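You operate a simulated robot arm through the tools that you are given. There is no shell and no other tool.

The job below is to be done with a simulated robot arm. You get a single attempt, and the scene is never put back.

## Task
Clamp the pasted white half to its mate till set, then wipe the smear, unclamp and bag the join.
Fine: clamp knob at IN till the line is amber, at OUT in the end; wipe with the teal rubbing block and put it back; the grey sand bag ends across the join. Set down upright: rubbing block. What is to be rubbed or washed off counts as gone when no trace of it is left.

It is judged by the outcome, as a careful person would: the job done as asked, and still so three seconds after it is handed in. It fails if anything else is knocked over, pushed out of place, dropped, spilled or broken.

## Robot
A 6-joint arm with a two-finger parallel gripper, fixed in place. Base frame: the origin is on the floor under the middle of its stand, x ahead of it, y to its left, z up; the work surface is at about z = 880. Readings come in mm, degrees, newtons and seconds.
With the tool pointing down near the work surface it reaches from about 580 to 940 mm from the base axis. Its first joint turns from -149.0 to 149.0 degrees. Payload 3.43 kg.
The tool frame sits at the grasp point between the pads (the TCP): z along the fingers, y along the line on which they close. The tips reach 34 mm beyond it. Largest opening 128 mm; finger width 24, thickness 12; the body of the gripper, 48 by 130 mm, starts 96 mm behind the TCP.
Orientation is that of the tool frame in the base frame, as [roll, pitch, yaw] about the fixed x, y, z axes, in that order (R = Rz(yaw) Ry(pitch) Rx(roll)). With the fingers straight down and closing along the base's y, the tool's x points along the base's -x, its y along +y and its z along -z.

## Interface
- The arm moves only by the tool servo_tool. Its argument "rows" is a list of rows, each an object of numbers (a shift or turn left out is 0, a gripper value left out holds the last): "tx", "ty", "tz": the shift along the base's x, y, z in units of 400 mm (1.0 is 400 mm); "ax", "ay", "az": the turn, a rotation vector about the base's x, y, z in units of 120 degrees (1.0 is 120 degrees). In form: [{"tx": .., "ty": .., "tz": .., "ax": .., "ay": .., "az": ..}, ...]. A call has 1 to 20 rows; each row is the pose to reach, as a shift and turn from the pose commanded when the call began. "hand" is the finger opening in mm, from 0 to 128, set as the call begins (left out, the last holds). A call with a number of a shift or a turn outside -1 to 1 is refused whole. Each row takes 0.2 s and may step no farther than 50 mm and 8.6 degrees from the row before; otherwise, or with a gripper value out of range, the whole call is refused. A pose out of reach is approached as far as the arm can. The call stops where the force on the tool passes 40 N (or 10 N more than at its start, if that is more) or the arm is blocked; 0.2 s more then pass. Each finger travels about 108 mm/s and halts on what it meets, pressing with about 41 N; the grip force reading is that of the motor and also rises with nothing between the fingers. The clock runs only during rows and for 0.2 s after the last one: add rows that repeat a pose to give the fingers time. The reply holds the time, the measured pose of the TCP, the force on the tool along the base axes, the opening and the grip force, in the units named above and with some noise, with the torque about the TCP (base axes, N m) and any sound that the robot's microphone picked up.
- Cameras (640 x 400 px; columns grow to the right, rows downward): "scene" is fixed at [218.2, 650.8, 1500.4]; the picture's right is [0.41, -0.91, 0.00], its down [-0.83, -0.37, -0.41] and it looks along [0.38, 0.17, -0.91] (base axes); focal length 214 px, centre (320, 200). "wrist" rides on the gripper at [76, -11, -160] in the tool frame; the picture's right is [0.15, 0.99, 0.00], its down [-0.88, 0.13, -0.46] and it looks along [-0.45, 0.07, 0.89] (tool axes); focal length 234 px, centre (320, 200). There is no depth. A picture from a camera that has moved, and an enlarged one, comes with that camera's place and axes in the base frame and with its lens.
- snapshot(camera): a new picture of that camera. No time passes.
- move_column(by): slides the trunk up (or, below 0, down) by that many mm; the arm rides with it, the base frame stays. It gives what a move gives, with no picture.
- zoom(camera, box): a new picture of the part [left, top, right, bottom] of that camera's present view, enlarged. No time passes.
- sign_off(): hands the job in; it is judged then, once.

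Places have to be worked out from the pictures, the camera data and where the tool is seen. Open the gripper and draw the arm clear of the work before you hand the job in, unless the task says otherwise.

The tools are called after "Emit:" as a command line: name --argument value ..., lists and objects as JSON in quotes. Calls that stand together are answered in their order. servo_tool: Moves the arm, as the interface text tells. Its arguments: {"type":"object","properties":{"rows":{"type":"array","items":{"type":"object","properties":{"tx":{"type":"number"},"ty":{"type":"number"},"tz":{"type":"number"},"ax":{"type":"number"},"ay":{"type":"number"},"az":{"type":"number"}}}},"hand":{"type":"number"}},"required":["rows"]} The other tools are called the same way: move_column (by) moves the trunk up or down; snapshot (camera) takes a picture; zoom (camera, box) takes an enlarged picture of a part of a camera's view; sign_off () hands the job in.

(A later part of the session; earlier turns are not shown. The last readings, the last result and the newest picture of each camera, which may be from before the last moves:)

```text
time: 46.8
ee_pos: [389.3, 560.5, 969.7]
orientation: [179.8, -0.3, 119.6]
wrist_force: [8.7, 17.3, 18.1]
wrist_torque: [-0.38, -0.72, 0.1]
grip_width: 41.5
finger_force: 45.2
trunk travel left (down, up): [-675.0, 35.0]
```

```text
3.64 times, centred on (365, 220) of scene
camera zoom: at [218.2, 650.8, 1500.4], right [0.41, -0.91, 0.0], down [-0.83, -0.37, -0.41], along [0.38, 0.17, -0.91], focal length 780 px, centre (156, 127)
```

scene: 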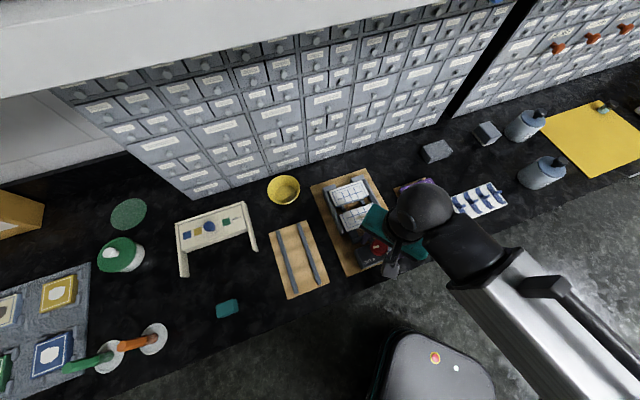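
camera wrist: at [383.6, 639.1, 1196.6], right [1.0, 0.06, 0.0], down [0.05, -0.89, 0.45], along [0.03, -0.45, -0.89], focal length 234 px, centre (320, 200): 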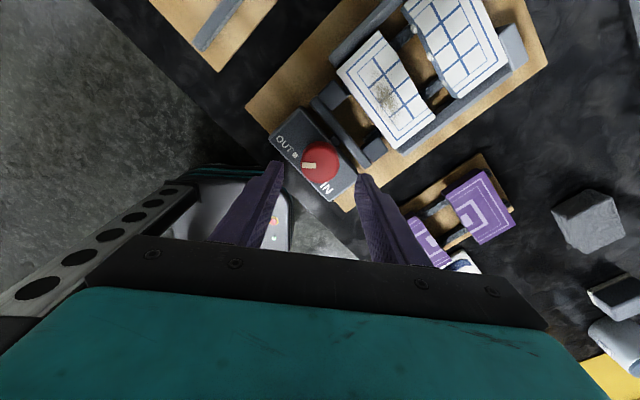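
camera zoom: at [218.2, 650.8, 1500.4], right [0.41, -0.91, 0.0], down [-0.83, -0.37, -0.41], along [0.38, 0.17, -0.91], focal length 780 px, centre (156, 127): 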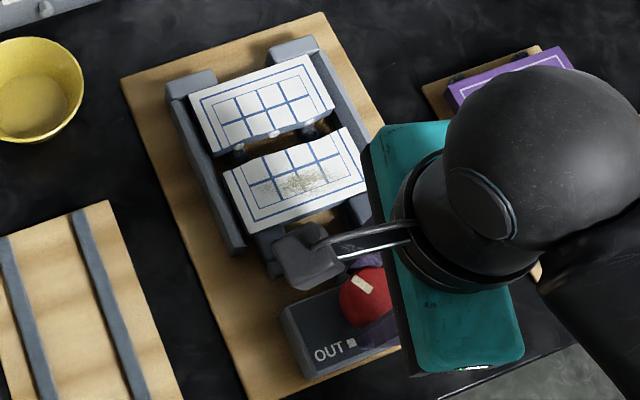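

The jaw is pushing the mate toward the paste. I'll relieve the built-up side force with a small shift and continue the stroke to yaw ≈ 72°.

Emit:
servo_tool --rows '[{"tx": 0.003, "ty": 0.006, "tz": 0.006}, {"tx": 0.003, "ty": 0.006, "tz": 0.006, "az": -0.06}, {"tx": 0.003, "ty": 0.006, "tz": 0.006, "az": -0.12}, {"tx": 0.003, "ty": 0.006, "tz": 0.006, "az": -0.18}, {"tx": 0.003, "ty": 0.006, "tz": 0.006, "az": -0.24}, {"tx": 0.003, "ty": 0.006, "tz": 0.006, "az": -0.3}, {"tx": 0.003, "ty": 0.006, "tz": 0.006, "az": -0.36}, {"tx": 0.003, "ty": 0.006, "tz": 0.006, "az": -0.4}]'

Emit:
zoom --camera "wrist" --box '[200, 60, 440, 240]'

Emit:
zoom --camera "scene" --box '[310, 165, 420, 275]'

```text
time: 48.6
ee_pos: [390.5, 560.5, 969.7]
orientation: [179.9, 0.0, 71.6]
wrist_force: [-2.2, -17.2, -28.0]
wrist_torque: [-0.53, 0.16, 0.02]
grip_width: 41.8
finger_force: 44.7
trunk travel left (down, up): [-675.0, 35.0]
```

```text
2.22 times, centred on (320, 150) of wrist
camera zoom: at [402.6, 637.5, 1129.2], right [0.98, -0.17, 0.0], down [-0.15, -0.88, 0.46], along [-0.08, -0.45, -0.89], focal length 520 px, centre (320, 311)
```

zoom: 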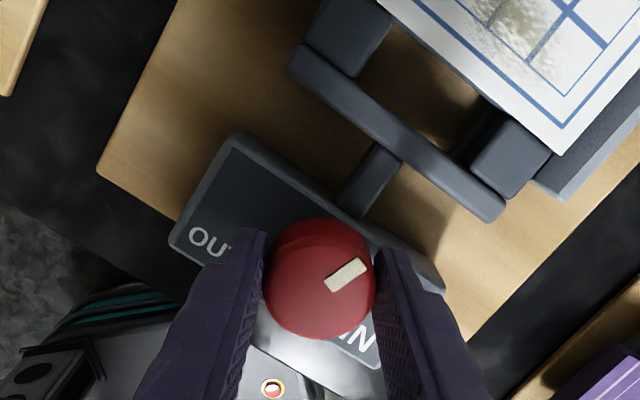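

```text
3.64 times, centred on (365, 220) of scene
camera zoom: at [218.2, 650.8, 1500.4], right [0.41, -0.91, 0.0], down [-0.83, -0.37, -0.41], along [0.38, 0.17, -0.91], focal length 780 px, centre (156, 127)
```

zoom: 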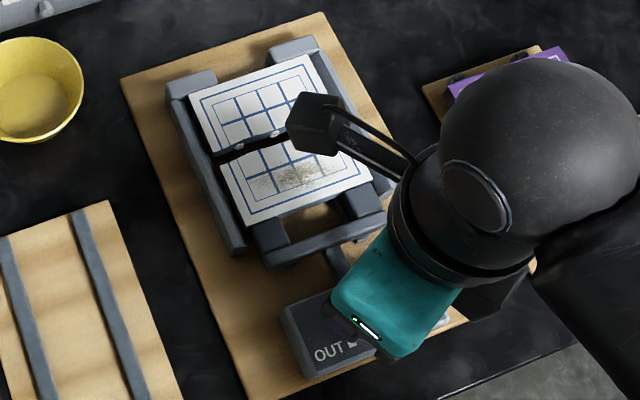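

The gap is closing. Release, turn back and regrip for the next stroke.

Emit:
servo_tool --hand 62 --rows '[{"tz": 0}, {"tz": 0}, {"tz": 0}]'

Emit:
servo_tool --rows '[{"az": 0.065}, {"az": 0.13}, {"az": 0.195}, {"az": 0.26}, {"az": 0.325}, {"az": 0.39}, {"az": 0.455}, {"az": 0.52}, {"az": 0.585}, {"az": 0.65}, {"az": 0.715}, {"az": 0.78}, {"az": 0.85}, {"az": 0.85}]'

Emit:
zoom --camera "wrist" --box '[220, 80, 420, 240]'

Emit:
zoom --camera "scene" --box '[310, 165, 420, 275]'

```text
time: 49.4
ee_pos: [389.5, 562.7, 970.1]
orientation: [179.9, -0.3, 71.7]
wrist_force: [0.1, 0.0, 0.4]
wrist_torque: [-0.02, 0.01, 0.02]
grip_width: 62.1
finger_force: 0.0
trunk travel left (down, up): [-675.0, 35.0]
```

```text
time: 52.4
ee_pos: [390.2, 562.0, 969.5]
orientation: [180.0, -0.2, 173.9]
wrist_force: [0.0, 0.5, -0.4]
wrist_torque: [0.01, -0.03, 0.01]
grip_width: 62.0
finger_force: 0.1
trunk travel left (down, up): [-675.0, 35.0]
```

```text
2.50 times, centred on (320, 160) of wrist
camera zoom: at [313.6, 558.9, 1130.0], right [-0.04, 1.0, 0.0], down [0.89, 0.03, 0.45], along [0.45, 0.02, -0.89], focal length 585 px, centre (320, 300)
```

zoom: 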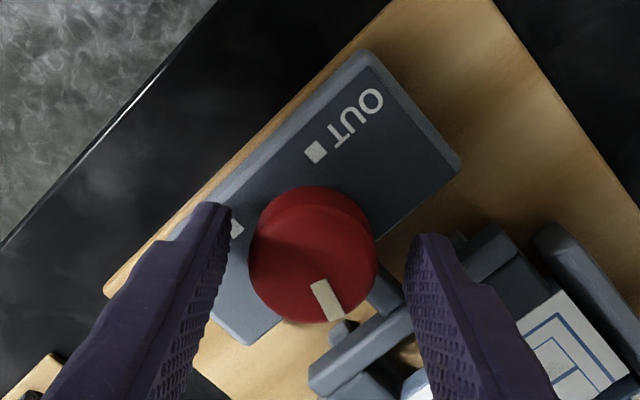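

```text
3.64 times, centred on (365, 220) of scene
camera zoom: at [218.2, 650.8, 1500.4], right [0.41, -0.91, 0.0], down [-0.83, -0.37, -0.41], along [0.38, 0.17, -0.91], focal length 780 px, centre (156, 127)
```

zoom: 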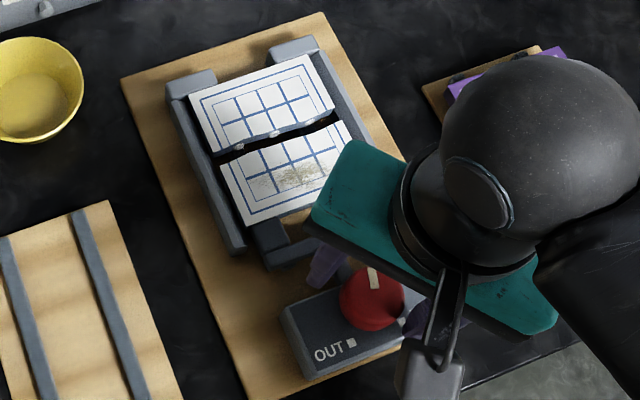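

The pointer is now about 115° short of IN. Centring again on (387.5, 560.3) and gripping.

Emit:
servo_tool --rows '[{"tx": -0.007, "ty": -0.0043, "tz": 0.0}, {"tx": -0.007, "ty": -0.0043, "tz": 0.0}]'

Emit:
servo_tool --hand 20 --rows '[{"tz": 0}, {"tz": 0}, {"tz": 0}]'

Emit:
servo_tool --rows '[{"az": -0.06}, {"az": -0.12}, {"az": -0.18}, {"az": -0.24}, {"az": -0.3}, {"az": -0.36}]'

Emit:
zoom --camera "scene" --box '[310, 165, 420, 275]'

```text
time: 53.0
ee_pos: [387.4, 558.8, 970.7]
orientation: [179.9, -0.2, 173.8]
wrist_force: [0.5, 1.0, 0.6]
wrist_torque: [-0.03, -0.01, -0.04]
grip_width: 62.0
finger_force: 0.2
trunk travel left (down, up): [-675.0, 35.0]
```

```text
time: 53.8
ee_pos: [388.0, 560.1, 970.7]
orientation: [179.9, -0.1, 173.7]
wrist_force: [-0.4, -1.1, -0.6]
wrist_torque: [-0.21, -0.04, -0.06]
grip_width: 41.0
finger_force: 44.6
trunk travel left (down, up): [-675.0, 35.0]
```

```text
time: 55.2
ee_pos: [388.8, 560.5, 970.1]
orientation: [179.8, -0.2, 130.4]
wrist_force: [10.0, -0.2, -2.0]
wrist_torque: [0.55, -0.28, 0.03]
grip_width: 41.4
finger_force: 44.9
trunk travel left (down, up): [-675.0, 35.0]
```

```text
3.64 times, centred on (365, 220) of scene
camera zoom: at [218.2, 650.8, 1500.4], right [0.41, -0.91, 0.0], down [-0.83, -0.37, -0.41], along [0.38, 0.17, -0.91], focal length 780 px, centre (156, 127)
```

zoom: 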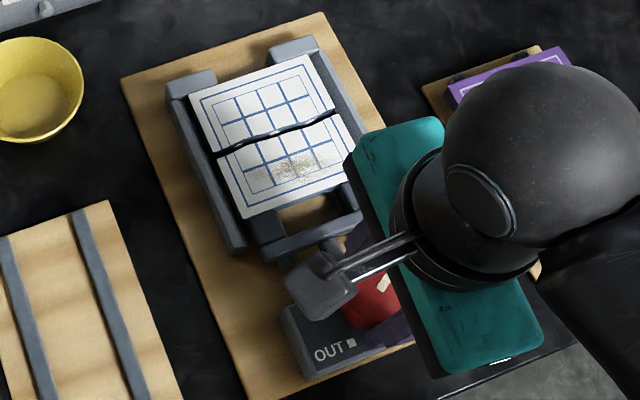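

The two halves nearly meet. Continuing the stroke gently.

Emit:
servo_tool --rows '[{"tx": 0.002, "az": -0.05}, {"tx": 0.002, "az": -0.1}, {"tx": 0.002, "az": -0.15}, {"tx": 0.002, "az": -0.2}, {"tx": 0.002, "az": -0.25}]'

Emit:
zoom --camera "scene" --box '[310, 165, 420, 275]'

Emit:
zoom --camera "wrist" --box '[220, 80, 420, 240]'

```text
time: 56.4
ee_pos: [389.4, 560.4, 969.9]
orientation: [179.8, -0.4, 100.5]
wrist_force: [15.8, 15.0, 10.5]
wrist_torque: [-0.67, -0.65, 0.09]
grip_width: 41.2
finger_force: 44.9
trunk travel left (down, up): [-675.0, 35.0]
```

```text
3.64 times, centred on (365, 220) of scene
camera zoom: at [218.2, 650.8, 1500.4], right [0.41, -0.91, 0.0], down [-0.83, -0.37, -0.41], along [0.38, 0.17, -0.91], focal length 780 px, centre (156, 127)
```

zoom: 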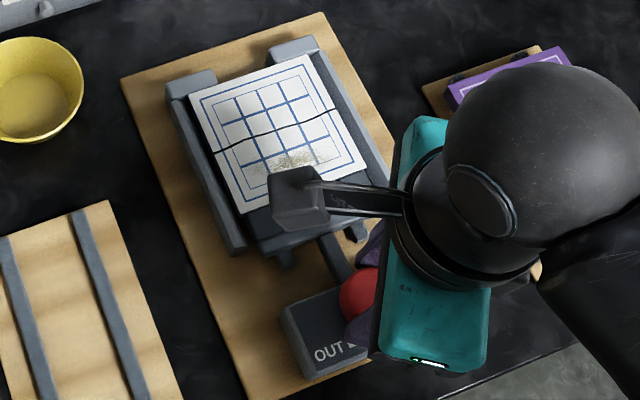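

```text
2.50 times, centred on (320, 160) of wrist
camera zoom: at [363.2, 633.1, 1130.6], right [0.95, 0.32, 0.01], down [0.29, -0.85, 0.45], along [0.15, -0.42, -0.89], focal length 585 px, centre (320, 300)
```

zoom: 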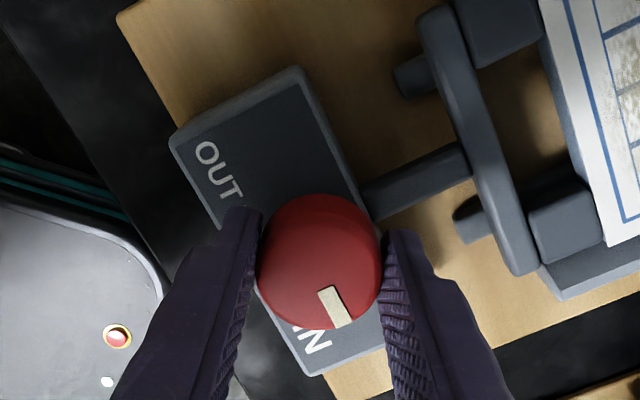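

The halves have met and the grid lines run through. The pointer is about 35° short of IN; I'll continue to the end of this stroke.

Emit:
servo_tool --rows '[{"tx": 0.003, "ty": 0.003, "az": -0.04}, {"tx": 0.003, "ty": 0.003, "az": -0.08}, {"tx": 0.003, "ty": 0.003, "az": -0.12}, {"tx": 0.003, "ty": 0.003, "az": -0.16}, {"tx": 0.003, "ty": 0.003, "az": -0.2}, {"tx": 0.003, "ty": 0.003, "az": -0.25}]'

Emit:
zoom --camera "wrist" --box '[220, 80, 420, 240]'

Emit:
zoom --camera "scene" --box '[310, 165, 420, 275]'

```text
time: 57.8
ee_pos: [389.4, 561.3, 971.1]
orientation: [180.0, -0.2, 70.4]
wrist_force: [11.0, -1.4, -0.2]
wrist_torque: [0.8, -0.57, 0.13]
grip_width: 41.4
finger_force: 45.7
trunk travel left (down, up): [-675.0, 35.0]
```

```text
2.50 times, centred on (320, 160) of wrist
camera zoom: at [403.9, 636.6, 1130.3], right [0.98, -0.19, 0.0], down [-0.17, -0.87, 0.45], along [-0.09, -0.44, -0.89], focal length 585 px, centre (320, 300)
```

zoom: 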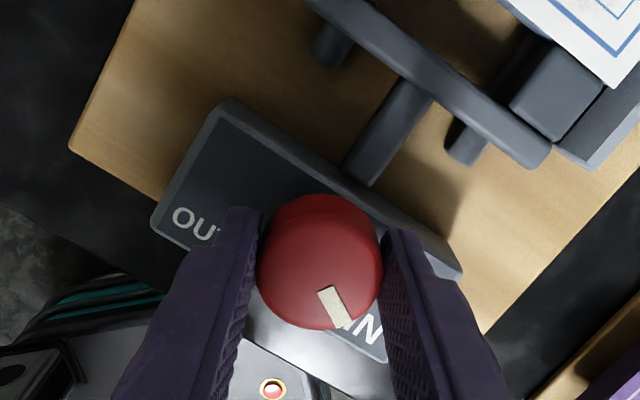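

```text
3.64 times, centred on (365, 220) of scene
camera zoom: at [218.2, 650.8, 1500.4], right [0.41, -0.91, 0.0], down [-0.83, -0.37, -0.41], along [0.38, 0.17, -0.91], focal length 780 px, centre (156, 127)
```

zoom: 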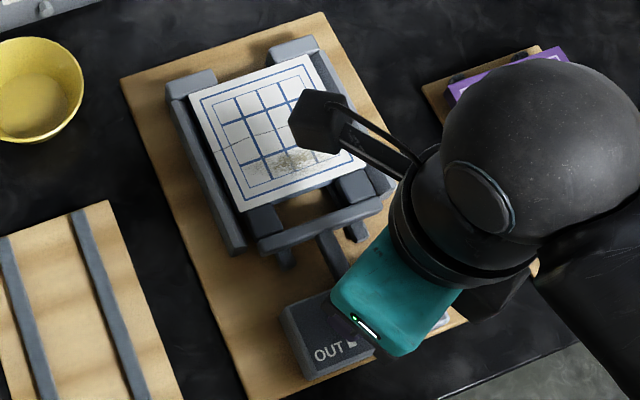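

The pointer is roughly 10–15° short of IN. I'll release, turn back 40°, and regrip for the last bit.

Emit:
servo_tool --hand 62 --rows '[{"tz": 0}, {"tz": 0}, {"tz": 0}]'

Emit:
servo_tool --rows '[{"az": 0.065}, {"az": 0.13}, {"az": 0.195}, {"az": 0.26}, {"az": 0.325}, {"az": 0.39}, {"az": 0.455}, {"az": 0.455}]'

Emit:
zoom --camera "wrist" --box '[220, 80, 420, 240]'

Emit:
zoom --camera "scene" --box '[310, 165, 420, 275]'

```text
time: 58.6
ee_pos: [389.0, 561.8, 971.7]
orientation: [179.9, -0.3, 70.5]
wrist_force: [-0.1, -1.0, -0.1]
wrist_torque: [-0.01, -0.03, -0.04]
grip_width: 61.9
finger_force: 0.1
trunk travel left (down, up): [-675.0, 35.0]
```

```text
time: 60.4
ee_pos: [388.7, 561.8, 972.4]
orientation: [179.9, -0.2, 125.1]
wrist_force: [-0.2, 0.0, 0.2]
wrist_torque: [0.01, 0.03, -0.02]
grip_width: 62.0
finger_force: 0.1
trunk travel left (down, up): [-675.0, 35.0]
```

```text
2.50 times, centred on (320, 160) of wrist
camera zoom: at [335.2, 616.2, 1131.4], right [0.72, 0.69, 0.0], down [0.61, -0.65, 0.45], along [0.31, -0.33, -0.89], focal length 585 px, centre (320, 300)
```

zoom: 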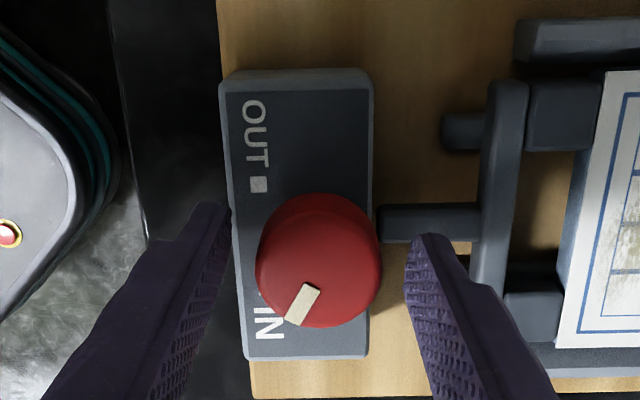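

```text
3.64 times, centred on (365, 220) of scene
camera zoom: at [218.2, 650.8, 1500.4], right [0.41, -0.91, 0.0], down [-0.83, -0.37, -0.41], along [0.38, 0.17, -0.91], focal length 780 px, centre (156, 127)
```

zoom: 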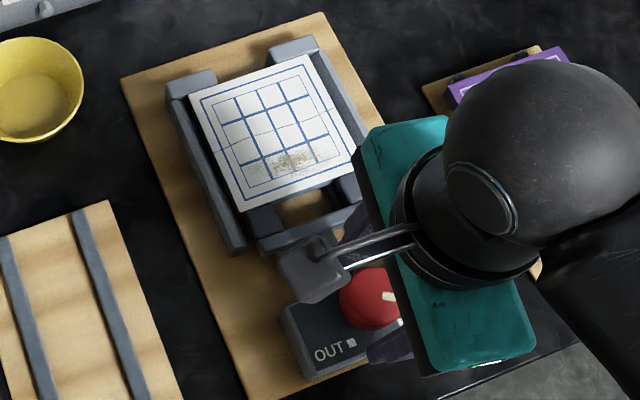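

Centred on the knob; gripping and turning the last ~16° slowly toward IN, feeling for the stop.

Emit:
servo_tool --hand 20 --rows '[{"tz": 0}, {"tz": 0}, {"tz": 0}]'

Emit:
servo_tool --rows '[{"az": -0.02}, {"az": -0.04}, {"az": -0.06}, {"az": -0.08}, {"az": -0.1}, {"az": -0.11}]'

Emit:
zoom --camera "wrist" --box '[220, 80, 420, 240]'

```text
time: 61.2
ee_pos: [387.9, 560.6, 971.6]
orientation: [179.9, -0.2, 125.1]
wrist_force: [-0.8, -0.5, 0.2]
wrist_torque: [-0.06, 0.13, 0.03]
grip_width: 41.2
finger_force: 45.3
trunk travel left (down, up): [-675.0, 35.0]
```

```text
time: 62.6
ee_pos: [388.3, 560.7, 972.6]
orientation: [179.7, -0.3, 112.0]
wrist_force: [6.2, 0.8, 15.7]
wrist_torque: [-0.79, -0.5, 0.09]
grip_width: 41.1
finger_force: 45.3
trunk travel left (down, up): [-675.0, 35.0]
```

```text
2.50 times, centred on (320, 160) of wrist
camera zoom: at [348.9, 626.8, 1131.4], right [0.86, 0.5, 0.01], down [0.45, -0.77, 0.45], along [0.23, -0.39, -0.89], focal length 585 px, centre (320, 300)
```

zoom: 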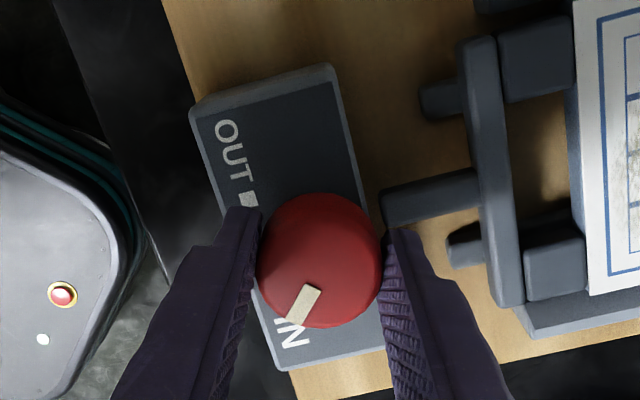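

Emit:
servo_tool --rows '[{"az": -0.01}, {"az": -0.02}, {"az": -0.025}]'

Emit:
zoom --camera "wrist" --box '[270, 130, 370, 230]'

Emit:
zoom --camera "scene" --box '[325, 170, 385, 225]'

```text
time: 63.4
ee_pos: [388.3, 561.4, 971.6]
orientation: [179.8, -0.3, 108.9]
wrist_force: [11.3, 0.8, 12.6]
wrist_torque: [0.37, -0.65, 0.43]
grip_width: 41.1
finger_force: 44.9
trunk travel left (down, up): [-675.0, 35.0]
```

```text
4.00 times, centred on (320, 180) of wrist
camera zoom: at [352.7, 628.9, 1131.5], right [0.89, 0.46, 0.0], down [0.41, -0.79, 0.45], along [0.21, -0.4, -0.89], focal length 937 px, centre (320, 280)
```

zoom: 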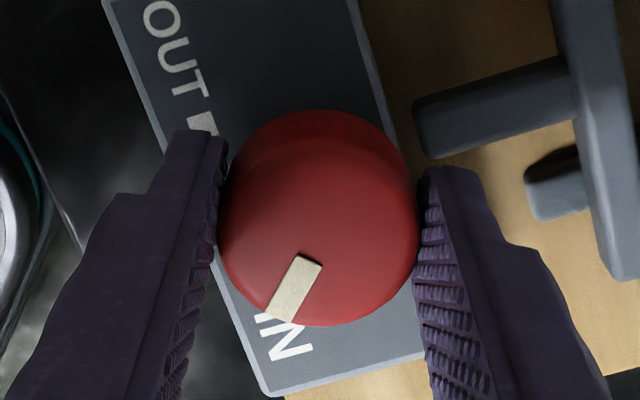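

```text
7.27 times, centred on (355, 198) of scene
camera zoom: at [218.2, 650.8, 1500.4], right [0.41, -0.91, 0.0], down [-0.83, -0.37, -0.41], along [0.38, 0.17, -0.91], focal length 1560 px, centre (66, 218)
```

zoom: 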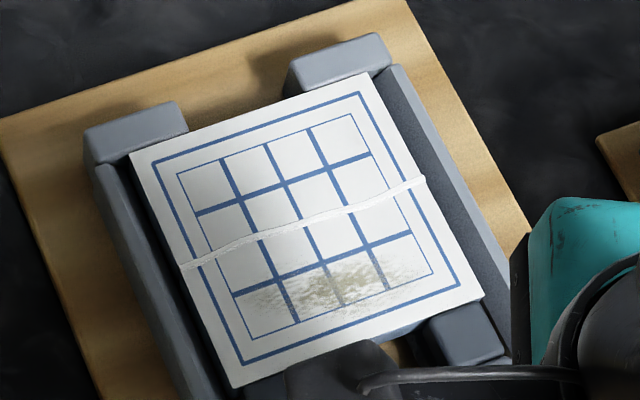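

A stop is felt (torque jumps to 0.43 N·m), the pointer lies over the IN mark and a white paste line shows at the join. I'll release and verify.

Emit:
servo_tool --rows '[{"az": -0.01}, {"az": -0.01}]'

Emit:
servo_tool --hand 62 --rows '[{"tz": 0}, {"tz": 0}, {"tz": 0}]'

Emit:
servo_tool --rows '[{"tz": 0.05}, {"tz": 0.12}, {"tz": 0.2}, {"tz": 0.2}]'

Emit:
zoom --camera "wrist" --box '[220, 60, 420, 240]'

Emit:
zoom --camera "scene" --box '[310, 165, 420, 275]'

```text
time: 64.0
ee_pos: [388.5, 560.8, 970.0]
orientation: [179.9, -0.3, 107.7]
wrist_force: [11.8, 4.1, 11.1]
wrist_torque: [0.65, -0.36, 0.6]
grip_width: 41.2
finger_force: 44.6
trunk travel left (down, up): [-675.0, 35.0]
```

```text
time: 64.8
ee_pos: [388.4, 562.6, 971.3]
orientation: [179.9, -0.2, 107.6]
wrist_force: [-0.1, -0.5, 0.7]
wrist_torque: [-0.02, 0.0, -0.01]
grip_width: 61.9
finger_force: 0.0
trunk travel left (down, up): [-675.0, 35.0]
```

```text
time: 65.8
ee_pos: [386.9, 563.1, 1051.2]
orientation: [179.9, -0.2, 107.7]
wrist_force: [-0.3, -0.3, 0.3]
wrist_torque: [-0.01, 0.01, 0.01]
grip_width: 62.2
finger_force: 0.1
trunk travel left (down, up): [-675.0, 35.0]
```

```text
2.22 times, centred on (320, 150) of wrist
camera zoom: at [352.9, 632.0, 1210.5], right [0.9, 0.44, 0.0], down [0.39, -0.8, 0.45], along [0.2, -0.41, -0.89], focal length 520 px, centre (320, 311)
```

zoom: 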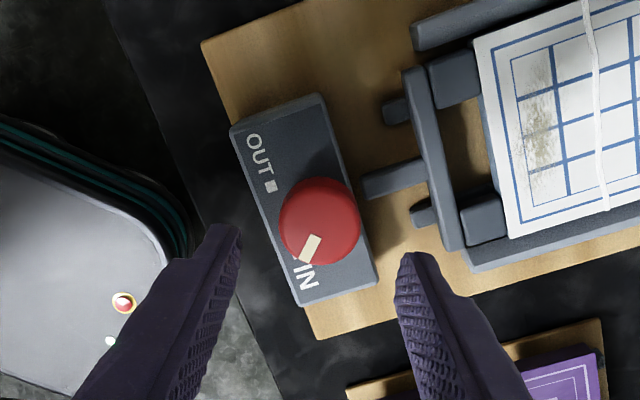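

```text
3.64 times, centred on (365, 220) of scene
camera zoom: at [218.2, 650.8, 1500.4], right [0.41, -0.91, 0.0], down [-0.83, -0.37, -0.41], along [0.38, 0.17, -0.91], focal length 780 px, centre (156, 127)
```

zoom: 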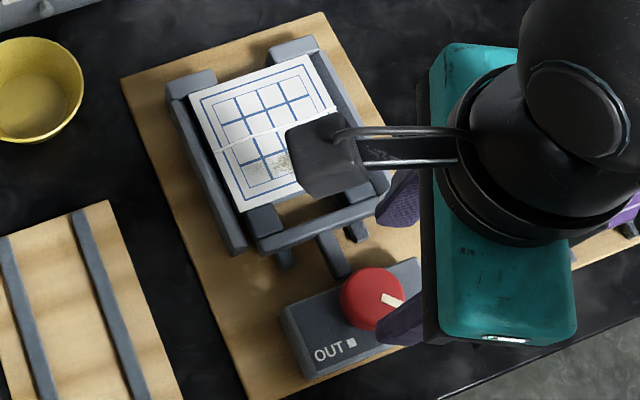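

The pointer is squarely at IN and the jaw presses the join. While the paste sets, I'll move over to the teal rubbing block to measure it.

Emit:
servo_tool --rows '[{"tx": -0.071, "ty": 0.0725, "az": 0.02275}, {"tx": -0.142, "ty": 0.145, "az": 0.0455}, {"tx": -0.2136, "ty": 0.2175, "az": 0.068}, {"tx": -0.2848, "ty": 0.29, "az": 0.091}, {"tx": -0.356, "ty": 0.3625, "az": 0.1138}, {"tx": -0.427, "ty": 0.435, "az": 0.1365}, {"tx": -0.498, "ty": 0.5075, "az": 0.159}, {"tx": -0.57, "ty": 0.58, "az": 0.182}, {"tx": -0.641, "ty": 0.6525, "az": 0.205}, {"tx": -0.712, "ty": 0.725, "az": 0.2275}, {"tx": -0.712, "ty": 0.725, "az": 0.2275}]'

Emit:
snapshot --camera "wrist"

Emit:
zoom --camera "wrist" --box '[270, 90, 390, 190]'

Emit:
zoom --camera "scene" --box '[320, 165, 400, 235]'

```text
time: 68.2
ee_pos: [103.5, 852.2, 1052.7]
orientation: [179.9, -0.2, 135.1]
wrist_force: [0.2, -0.1, 0.2]
wrist_torque: [-0.03, -0.01, -0.02]
grip_width: 62.0
finger_force: 0.0
trunk travel left (down, up): [-675.0, 35.0]
```

```text
taken
camera wrist: at [41.8, 897.5, 1212.7], right [0.59, 0.8, 0.0], down [0.72, -0.53, 0.45], along [0.36, -0.27, -0.89], focal length 234 px, centre (320, 200)
```

wrist: 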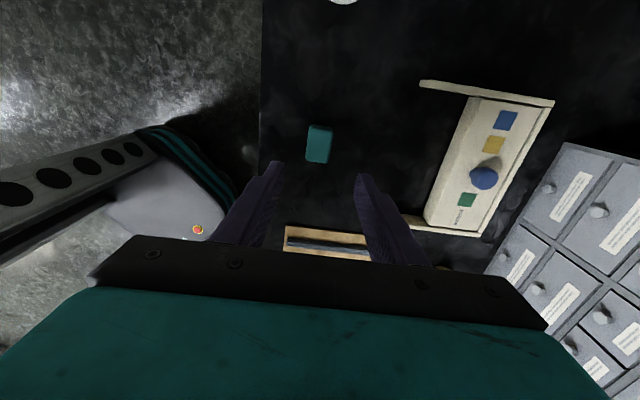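

```text
4.00 times, centred on (330, 140) of wrist
camera zoom: at [41.8, 897.5, 1212.7], right [0.59, 0.8, 0.0], down [0.72, -0.53, 0.45], along [0.36, -0.27, -0.89], focal length 937 px, centre (280, 440)
```

zoom: 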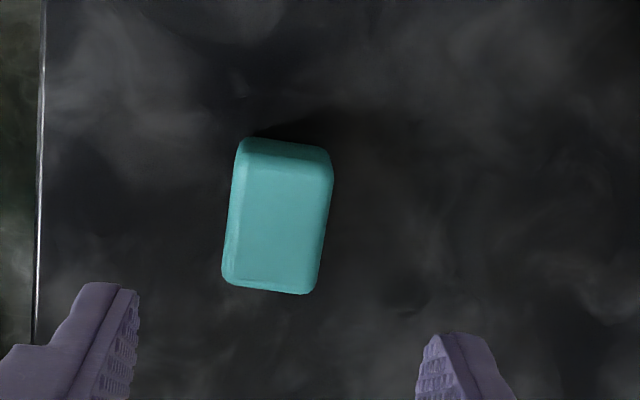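

```text
5.71 times, centred on (360, 200) of scene
camera zoom: at [218.2, 650.8, 1500.4], right [0.41, -0.91, 0.0], down [-0.83, -0.37, -0.41], along [0.38, 0.17, -0.91], focal length 1226 px, centre (91, 200)
```

zoom: 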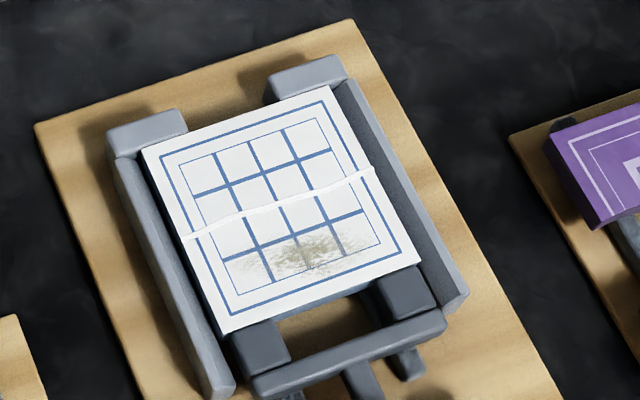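

Emit:
zoom --camera "scene" --box '[205, 290, 250, 325]'

Emit:
snapshot --camera "scene"

```text
11.43 times, centred on (228, 308) of scene
camera zoom: at [218.2, 650.8, 1500.4], right [0.41, -0.91, 0.0], down [-0.83, -0.37, -0.41], along [0.38, 0.17, -0.91], focal length 2451 px, centre (1377, -1029)
```

zoom: 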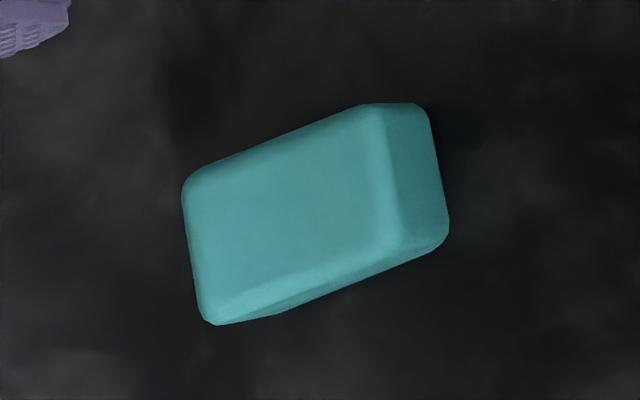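

```text
taken
```

scene: 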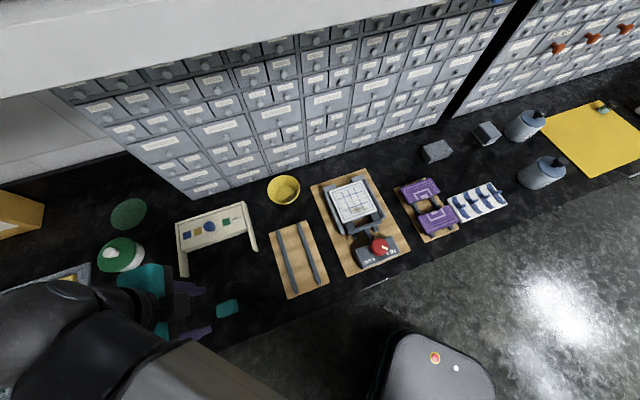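

The block is about 44 × 28.5 × 27 mm at e1 −531, e2 675, directly under the hand. I'll go down and check before gripping its upper part.

Emit:
servo_tool --rows '[{"tz": -0.1}, {"tz": -0.2}, {"tz": -0.27}, {"tz": -0.27}]'

Emit:
servo_tool --rows '[{"tz": 0}]'

Emit:
zoom --camera "wrist" --box '[240, 100, 400, 220]'

Emit:
zoom --camera "scene" --box '[320, 165, 400, 235]'

```text
time: 69.2
ee_pos: [106.5, 854.2, 944.8]
orientation: [179.9, -0.1, 135.0]
wrist_force: [0.4, -0.5, 0.6]
wrist_torque: [0.0, 0.02, 0.01]
grip_width: 62.3
finger_force: 0.1
trunk travel left (down, up): [-675.0, 35.0]
```

```text
time: 69.6
ee_pos: [104.9, 854.9, 945.5]
orientation: [179.9, -0.3, 135.0]
wrist_force: [-0.7, 0.0, -1.3]
wrist_torque: [0.0, -0.02, 0.05]
grip_width: 62.2
finger_force: 0.1
trunk travel left (down, up): [-675.0, 35.0]
```

```text
3.33 times, centred on (320, 160) of wrist
camera zoom: at [43.6, 899.6, 1105.1], right [0.6, 0.8, 0.0], down [0.72, -0.53, 0.45], along [0.36, -0.27, -0.89], focal length 781 px, centre (320, 333)
```

zoom: 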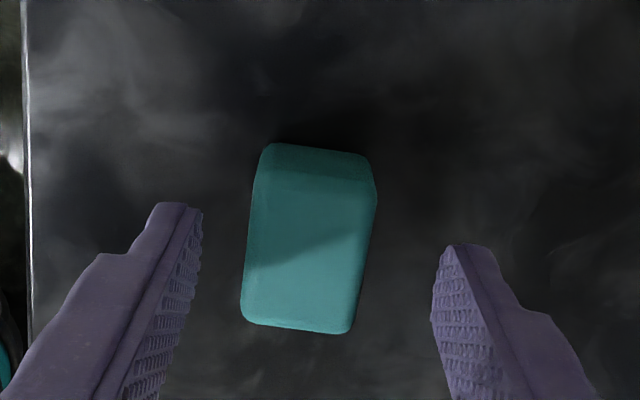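

```text
5.71 times, centred on (360, 200) of scene
camera zoom: at [218.2, 650.8, 1500.4], right [0.41, -0.91, 0.0], down [-0.83, -0.37, -0.41], along [0.38, 0.17, -0.91], focal length 1226 px, centre (91, 200)
```

zoom: 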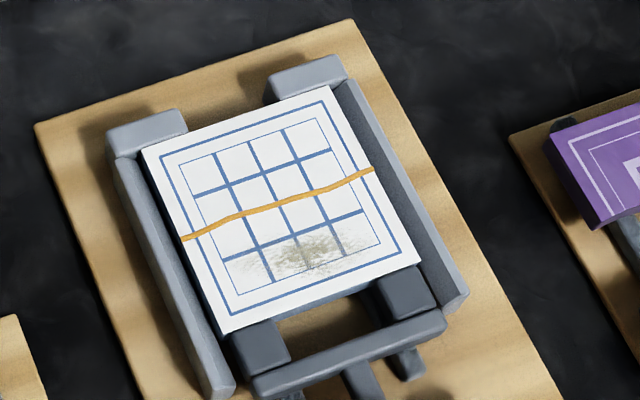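

The paste line has turned amber – it's set. Now I'll take the rubbing block: shift 3 mm back and lower so the tips stop about 10 mm above the table.

Emit:
servo_tool --rows '[{"tx": -0.006, "ty": -0.006, "tz": -0.03}, {"tx": -0.006, "ty": -0.006, "tz": -0.053}, {"tx": -0.006, "ty": -0.006, "tz": -0.053}]'

Emit:
zoom --camera "wrist" --box '[240, 100, 400, 220]'

```text
time: 70.4
ee_pos: [102.2, 850.7, 923.6]
orientation: [179.9, -0.2, 135.0]
wrist_force: [0.6, 1.1, 0.8]
wrist_torque: [0.02, 0.01, 0.03]
grip_width: 62.3
finger_force: 0.0
trunk travel left (down, up): [-675.0, 35.0]
```

```text
3.33 times, centred on (320, 160) of wrist
camera zoom: at [40.0, 895.7, 1083.3], right [0.6, 0.8, 0.0], down [0.72, -0.53, 0.45], along [0.36, -0.27, -0.89], focal length 781 px, centre (320, 333)
```

zoom: 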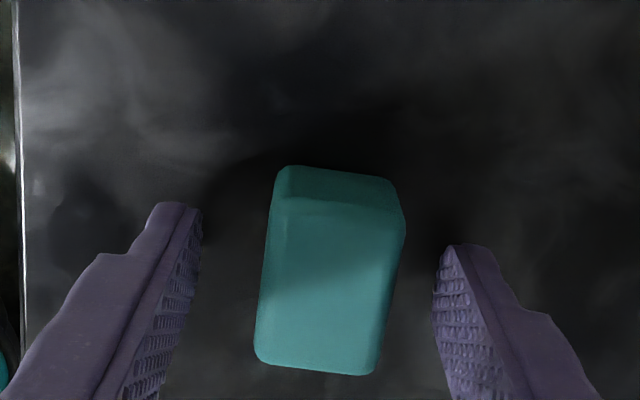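

Emit:
servo_tool --rows '[{"tx": 0.0026, "ty": 0.0026}, {"tx": 0.0026, "ty": 0.0026}]'

Emit:
servo_tool --hand 12 --rows '[{"tz": 0}, {"tz": 0}, {"tz": 0}, {"tz": 0}]'

Emit:
zoom --camera "wrist" --box '[240, 100, 400, 220]'

```text
time: 71.0
ee_pos: [104.2, 850.8, 923.3]
orientation: [179.8, -0.2, 134.9]
wrist_force: [0.4, 0.0, -0.9]
wrist_torque: [0.01, 0.0, 0.0]
grip_width: 62.1
finger_force: 0.1
trunk travel left (down, up): [-675.0, 35.0]
```

```text
time: 72.0
ee_pos: [102.3, 852.0, 922.6]
orientation: [179.9, -0.2, 135.0]
wrist_force: [0.2, 0.1, 0.4]
wrist_torque: [0.0, -0.03, -0.01]
grip_width: 30.7
finger_force: 41.3
trunk travel left (down, up): [-675.0, 35.0]
```

```text
3.33 times, centred on (320, 160) of wrist
camera zoom: at [40.6, 896.7, 1082.3], right [0.6, 0.8, 0.0], down [0.72, -0.53, 0.45], along [0.36, -0.27, -0.89], focal length 781 px, centre (320, 333)
```

zoom: 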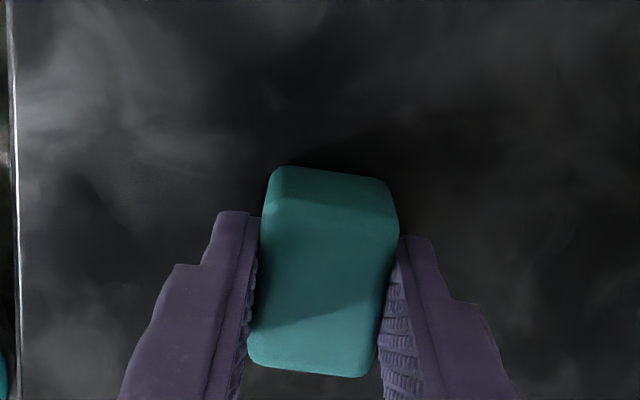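

Block gripped at 30.7 mm (home pose TCP ≈ (102.8, 851.5, 923)). I'll lift it and carry it over the smear, which lies at e1 −162…−90, e2 783…812.

Emit:
servo_tool --rows '[{"tz": 0.03}, {"tz": 0.1}, {"tz": 0.2}, {"tz": 0.24}]'

Emit:
servo_tool --rows '[{"tx": 0.0931, "ty": -0.0495}, {"tx": 0.1862, "ty": -0.0991}, {"tx": 0.2793, "ty": -0.1486}, {"tx": 0.3724, "ty": -0.1981}, {"tx": 0.4655, "ty": -0.2477}, {"tx": 0.5586, "ty": -0.2972}, {"tx": 0.6517, "ty": -0.3467}, {"tx": 0.7448, "ty": -0.3962}, {"tx": 0.8379, "ty": -0.4458}, {"tx": 0.931, "ty": -0.4953}, {"tx": 0.931, "ty": -0.4953}]'

Emit:
servo_tool --rows '[{"tz": 0}]'

Emit:
snapshot --camera "wrist"

Emit:
zoom --camera "scene" --box '[310, 155, 420, 255]'

```text
time: 73.0
ee_pos: [103.1, 853.0, 1019.4]
orientation: [180.0, -0.3, 135.0]
wrist_force: [-0.4, -0.7, -0.7]
wrist_torque: [-0.01, -0.03, -0.01]
grip_width: 31.2
finger_force: 41.4
trunk travel left (down, up): [-675.0, 35.0]
```

```text
time: 75.4
ee_pos: [476.2, 651.7, 1018.6]
orientation: [180.0, -0.2, 135.1]
wrist_force: [-0.2, -0.7, 0.2]
wrist_torque: [0.01, 0.0, -0.01]
grip_width: 30.8
finger_force: 41.2
trunk travel left (down, up): [-675.0, 35.0]
```

```text
time: 75.8
ee_pos: [476.0, 652.3, 1020.0]
orientation: [179.9, -0.2, 135.0]
wrist_force: [0.1, 0.2, -0.3]
wrist_torque: [0.0, 0.02, -0.04]
grip_width: 30.6
finger_force: 40.5
trunk travel left (down, up): [-675.0, 35.0]
```

```text
taken
camera wrist: at [414.0, 697.6, 1179.2], right [0.6, 0.8, 0.0], down [0.72, -0.53, 0.45], along [0.36, -0.27, -0.89], focal length 234 px, centre (320, 200)
```

wrist: 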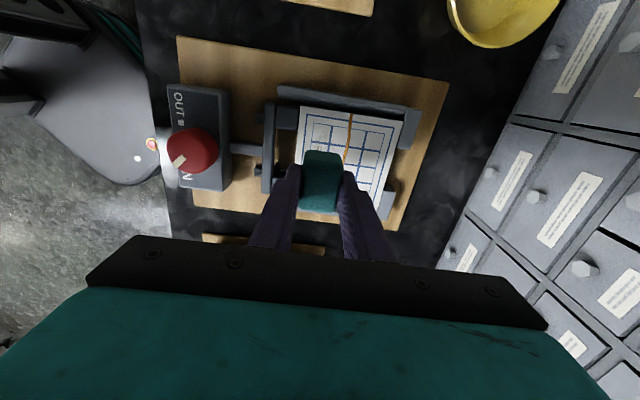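

```text
4.00 times, centred on (365, 205) of scene
camera zoom: at [218.2, 650.8, 1500.4], right [0.41, -0.91, 0.0], down [-0.83, -0.37, -0.41], along [0.38, 0.17, -0.91], focal length 858 px, centre (140, 180)
```

zoom: 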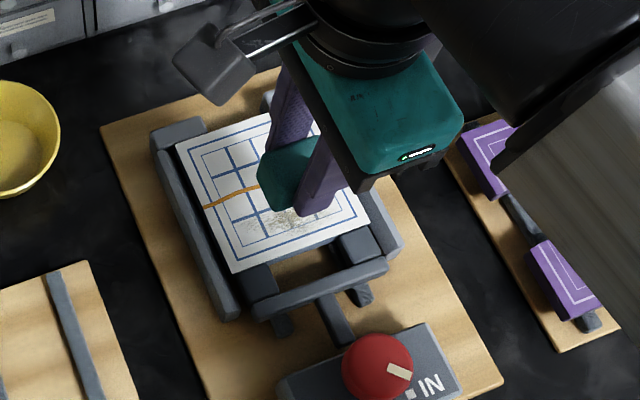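

Over the smear at e1 −124.5, e2 797.6. Lowering to a few mm above the plate.

Emit:
servo_tool --rows '[{"tz": -0.06}, {"tz": -0.12}, {"tz": -0.133}]'

Emit:
servo_tool --rows '[{"tz": 0}]'

Emit:
zoom --camera "wrist" --box '[240, 70, 460, 230]'

```text
time: 76.6
ee_pos: [476.4, 651.9, 966.1]
orientation: [179.8, -0.2, 135.0]
wrist_force: [-0.1, 0.6, -0.6]
wrist_torque: [0.03, 0.04, -0.03]
grip_width: 31.0
finger_force: 40.8
trunk travel left (down, up): [-675.0, 35.0]
```

```text
time: 77.0
ee_pos: [474.9, 650.8, 965.6]
orientation: [179.9, -0.2, 134.9]
wrist_force: [0.6, 0.2, -0.3]
wrist_torque: [0.02, -0.01, 0.0]
grip_width: 30.8
finger_force: 40.9
trunk travel left (down, up): [-675.0, 35.0]
```

```text
2.50 times, centred on (350, 150) of wrist
camera zoom: at [414.1, 697.1, 1125.9], right [0.6, 0.8, 0.0], down [0.72, -0.53, 0.45], along [0.36, -0.27, -0.89], focal length 585 px, centre (245, 325)
```

zoom: 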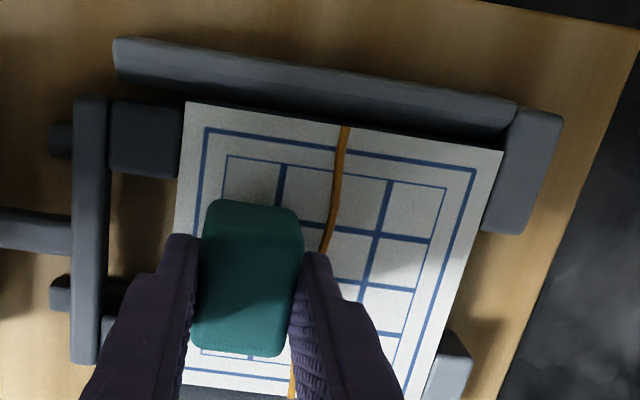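

Emit:
servo_tool --rows '[{"tz": -0.005}]'

Emit:
servo_tool --rows '[{"tz": -0.005}]'

Emit:
servo_tool --rows '[{"tz": -0.005}]'

```text
time: 77.4
ee_pos: [477.1, 650.8, 963.5]
orientation: [179.9, -0.2, 135.0]
wrist_force: [-0.3, 0.7, -1.7]
wrist_torque: [-0.03, 0.0, -0.02]
grip_width: 30.5
finger_force: 40.7
trunk travel left (down, up): [-675.0, 35.0]
```

```text
time: 77.8
ee_pos: [475.5, 651.3, 963.0]
orientation: [179.9, -0.2, 135.0]
wrist_force: [1.1, 2.7, 5.1]
wrist_torque: [0.0, 0.0, -0.03]
grip_width: 30.8
finger_force: 40.9
trunk travel left (down, up): [-675.0, 35.0]
```

```text
time: 78.2
ee_pos: [475.3, 650.4, 961.0]
orientation: [179.8, -0.2, 135.0]
wrist_force: [2.8, 2.0, 17.4]
wrist_torque: [-0.02, -0.05, 0.02]
grip_width: 30.9
finger_force: 41.2
trunk travel left (down, up): [-675.0, 35.0]
```

Contact at about z = 962.5. I'll ease off a little and rub along the smear's length in two lanes.

Emit:
servo_tool --rows '[{"tx": 0.0, "ty": 0.0, "tz": 0.002}, {"tx": 0.0212, "ty": -0.0212, "tz": 0.002}, {"tx": 0.0442, "ty": -0.0442, "tz": 0.002}, {"tx": 0.0212, "ty": -0.0212, "tz": 0.002}, {"tx": 0.0, "ty": 0.0, "tz": 0.002}, {"tx": -0.0212, "ty": 0.0212, "tz": 0.002}, {"tx": -0.0442, "ty": 0.0442, "tz": 0.002}, {"tx": -0.0212, "ty": 0.0212, "tz": 0.002}, {"tx": 0.0, "ty": 0.0, "tz": 0.002}, {"tx": 0.0212, "ty": -0.0212, "tz": 0.002}, {"tx": 0.0442, "ty": -0.0442, "tz": 0.002}, {"tx": 0.0212, "ty": -0.0212, "tz": 0.002}, {"tx": 0.0, "ty": 0.0, "tz": 0.002}, {"tx": -0.0212, "ty": 0.0212, "tz": 0.002}, {"tx": -0.0442, "ty": 0.0442, "tz": 0.002}, {"tx": -0.0212, "ty": 0.0212, "tz": 0.002}, {"tx": 0.0, "ty": 0.0, "tz": 0.002}]'

Emit:
zoom --camera "scene" --box '[320, 165, 400, 235]'

Emit:
zoom --camera "wrist" --box '[240, 70, 460, 230]'

```text
time: 81.1
ee_pos: [477.6, 647.5, 962.0]
orientation: [179.8, 0.4, 134.8]
wrist_force: [0.8, -6.0, 16.2]
wrist_torque: [-0.04, 0.24, 0.11]
grip_width: 30.7
finger_force: 41.2
trunk travel left (down, up): [-675.0, 35.0]
stopped in row 14: the force on the tool passed its limit at 40 N (the readings are from after the stop); the commanded pose is now the measured one
```

```text
5.71 times, centred on (360, 200) of scene
camera zoom: at [218.2, 650.8, 1500.4], right [0.41, -0.91, 0.0], down [-0.83, -0.37, -0.41], along [0.38, 0.17, -0.91], focal length 1226 px, centre (91, 200)
```

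zoom: 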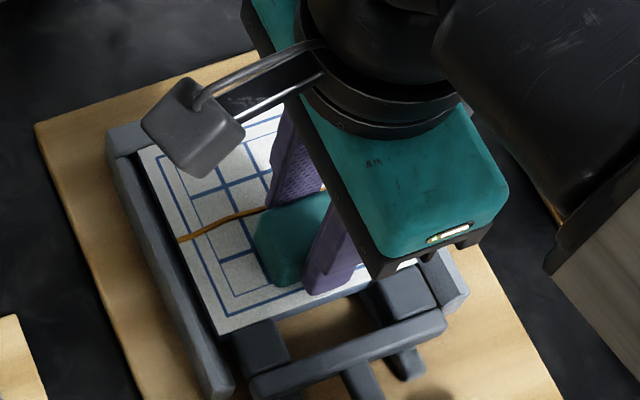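

```text
2.50 times, centred on (350, 150) of wrist
camera zoom: at [415.2, 694.6, 1121.0], right [0.6, 0.8, 0.0], down [0.71, -0.53, 0.46], along [0.37, -0.27, -0.89], focal length 585 px, centre (245, 325)
```

zoom: 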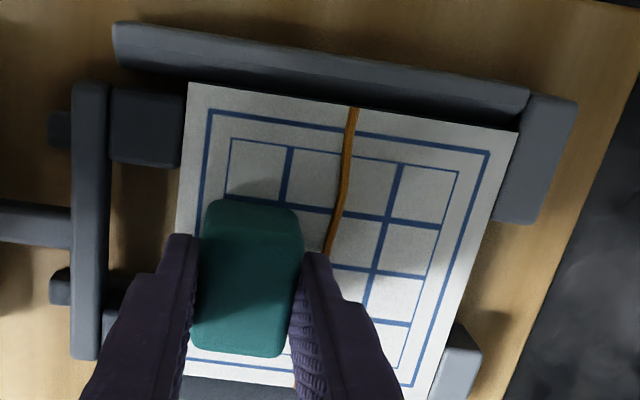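

The rub hit the force limit near the end; I'll lift off and look at how much smear is left.

Emit:
servo_tool --rows '[{"tz": 0.02}, {"tz": 0.08}, {"tz": 0.15}, {"tx": 0.066, "ty": -0.066, "tz": 0.15}, {"tx": 0.132, "ty": -0.132, "tz": 0.15}, {"tx": 0.132, "ty": -0.132, "tz": 0.15}]'

Emit:
zoom --camera "wrist" --box '[240, 40, 440, 190]'

Emit:
zoom --camera "scene" --box '[320, 165, 400, 235]'

```text
time: 82.5
ee_pos: [533.8, 596.3, 1018.3]
orientation: [180.0, 0.2, 134.9]
wrist_force: [-0.7, 0.9, -1.2]
wrist_torque: [-0.01, 0.03, 0.0]
grip_width: 30.9
finger_force: 41.2
trunk travel left (down, up): [-675.0, 35.0]
```

```text
2.67 times, centred on (340, 115) of wrist
camera zoom: at [470.2, 642.6, 1177.5], right [0.6, 0.8, 0.0], down [0.71, -0.53, 0.46], along [0.37, -0.27, -0.89], focal length 624 px, centre (267, 427)
```

zoom: 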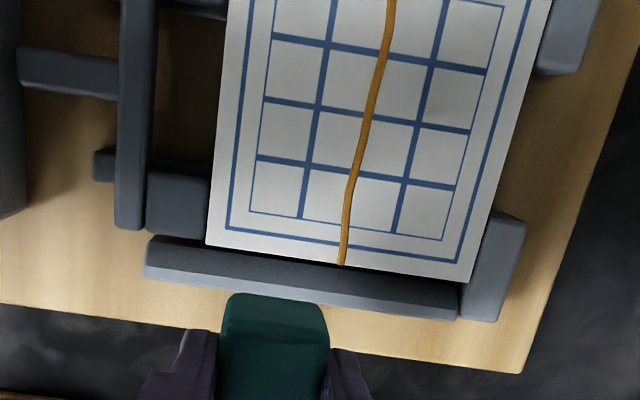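

```text
5.71 times, centred on (360, 200) of scene
camera zoom: at [218.2, 650.8, 1500.4], right [0.41, -0.91, 0.0], down [-0.83, -0.37, -0.41], along [0.38, 0.17, -0.91], focal length 1226 px, centre (91, 200)
```

zoom: 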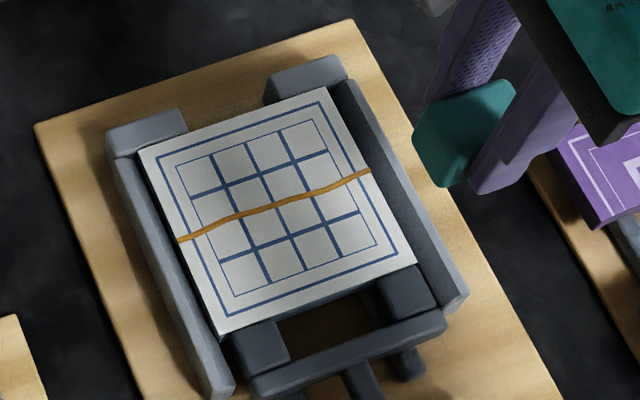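

The smear looks gone. I'll enlarge strongly to make sure no trace is left.

Emit:
zoom --camera "scene" --box '[330, 195, 380, 225]'

Emit:
zoom --camera "wrist" --box '[300, 20, 400, 140]'

```text
12.80 times, centred on (355, 210) of scene
camera zoom: at [218.2, 650.8, 1500.4], right [0.41, -0.91, 0.0], down [-0.83, -0.37, -0.41], along [0.38, 0.17, -0.91], focal length 2745 px, centre (-128, 72)
```

zoom: 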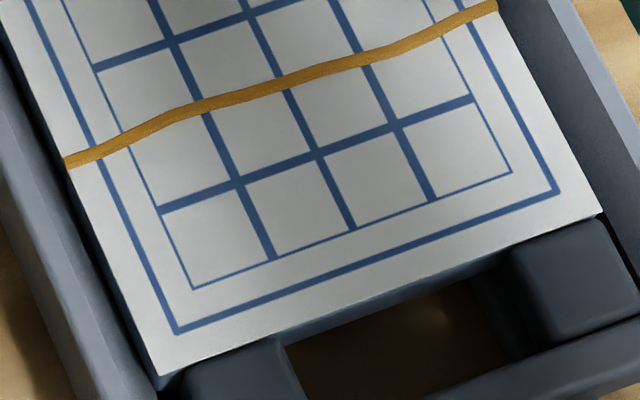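

```text
3.33 times, centred on (350, 80) of wrist
camera zoom: at [470.2, 642.6, 1177.5], right [0.6, 0.8, 0.0], down [0.71, -0.53, 0.46], along [0.37, -0.27, -0.89], focal length 781 px, centre (220, 600)
```

zoom: 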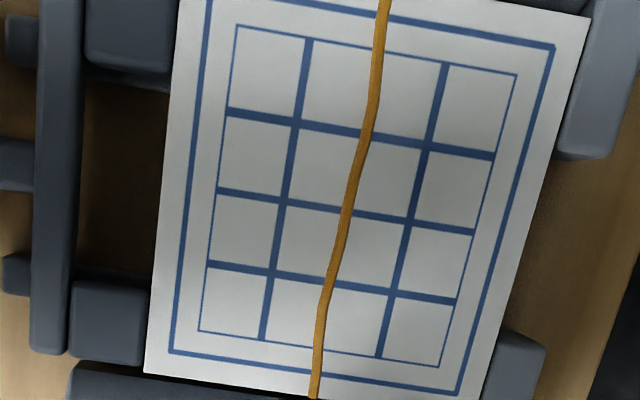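

Clean, no trace left. Now I'll carry the block back to its home spot.

Emit:
servo_tool --rows '[{"tx": -0.09, "ty": 0.0533, "tz": 0.01}, {"tx": -0.18, "ty": 0.1066, "tz": 0.01}, {"tx": -0.27, "ty": 0.16, "tz": 0.01}, {"tx": -0.36, "ty": 0.2133, "tz": 0.01}, {"tx": -0.45, "ty": 0.2666, "tz": 0.01}, {"tx": -0.539, "ty": 0.319, "tz": 0.01}]'

Emit:
servo_tool --rows '[{"tx": -0.09, "ty": 0.0533}, {"tx": -0.18, "ty": 0.1066}, {"tx": -0.27, "ty": 0.16}, {"tx": -0.36, "ty": 0.2133}, {"tx": -0.45, "ty": 0.2666}, {"tx": -0.5385, "ty": 0.319}, {"tx": -0.5385, "ty": 0.319}]'

Emit:
servo_tool --rows '[{"tz": 0}]'

```text
time: 83.9
ee_pos: [315.3, 726.6, 1020.1]
orientation: [179.9, 0.3, 134.8]
wrist_force: [-0.4, -0.5, 0.3]
wrist_torque: [0.02, 0.01, 0.01]
grip_width: 30.9
finger_force: 41.2
trunk travel left (down, up): [-675.0, 35.0]
```

```text
time: 85.5
ee_pos: [99.3, 848.0, 1021.5]
orientation: [179.9, 0.3, 134.8]
wrist_force: [0.8, 0.6, -0.4]
wrist_torque: [-0.01, 0.03, 0.0]
grip_width: 31.1
finger_force: 40.5
trunk travel left (down, up): [-675.0, 35.0]
```

```text
time: 85.9
ee_pos: [99.0, 847.8, 1022.0]
orientation: [179.9, 0.3, 134.7]
wrist_force: [-0.3, 1.0, -0.6]
wrist_torque: [0.04, -0.02, 0.0]
grip_width: 30.7
finger_force: 41.0
trunk travel left (down, up): [-675.0, 35.0]
```

Emit:
servo_tool --rows '[{"tx": 0.0093, "ty": 0.0093, "tz": -0.07}, {"tx": 0.0093, "ty": 0.0093, "tz": -0.15}, {"tx": 0.0093, "ty": 0.0093, "tz": -0.215}, {"tx": 0.0093, "ty": 0.0093, "tz": -0.215}]'

Emit:
servo_tool --rows '[{"tz": 0}]'

```text
time: 86.9
ee_pos: [103.9, 854.1, 937.4]
orientation: [179.8, 0.3, 134.8]
wrist_force: [0.0, 0.2, -1.1]
wrist_torque: [0.0, -0.03, 0.0]
grip_width: 31.0
finger_force: 41.2
trunk travel left (down, up): [-675.0, 35.0]
```

```text
time: 87.3
ee_pos: [104.0, 854.4, 938.2]
orientation: [-180.0, 0.3, 134.8]
wrist_force: [0.6, 0.1, -0.2]
wrist_torque: [-0.02, -0.01, 0.02]
grip_width: 30.8
finger_force: 41.2
trunk travel left (down, up): [-675.0, 35.0]
```

Emit:
servo_tool --rows '[{"tx": -0.003, "ty": -0.007, "tz": -0.015}, {"tx": -0.003, "ty": -0.007, "tz": -0.03}]'

Emit:
servo_tool --rows '[{"tz": -0.004}]'

Emit:
servo_tool --rows '[{"tz": -0.004}]'

```text
time: 87.9
ee_pos: [102.5, 852.4, 926.2]
orientation: [179.8, 0.2, 134.6]
wrist_force: [-0.5, -0.6, -1.4]
wrist_torque: [0.0, -0.02, -0.02]
grip_width: 30.7
finger_force: 40.8
trunk travel left (down, up): [-675.0, 35.0]
```

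```text
time: 88.3
ee_pos: [102.9, 852.5, 923.6]
orientation: [179.8, 0.3, 134.9]
wrist_force: [0.2, 0.5, -0.2]
wrist_torque: [0.0, 0.01, 0.03]
grip_width: 30.7
finger_force: 41.0
trunk travel left (down, up): [-675.0, 35.0]
```

```text
time: 88.7
ee_pos: [103.7, 852.9, 922.1]
orientation: [180.0, 0.3, 134.9]
wrist_force: [0.4, 1.1, -1.1]
wrist_torque: [-0.05, 0.01, 0.03]
grip_width: 31.0
finger_force: 41.0
trunk travel left (down, up): [-675.0, 35.0]
```

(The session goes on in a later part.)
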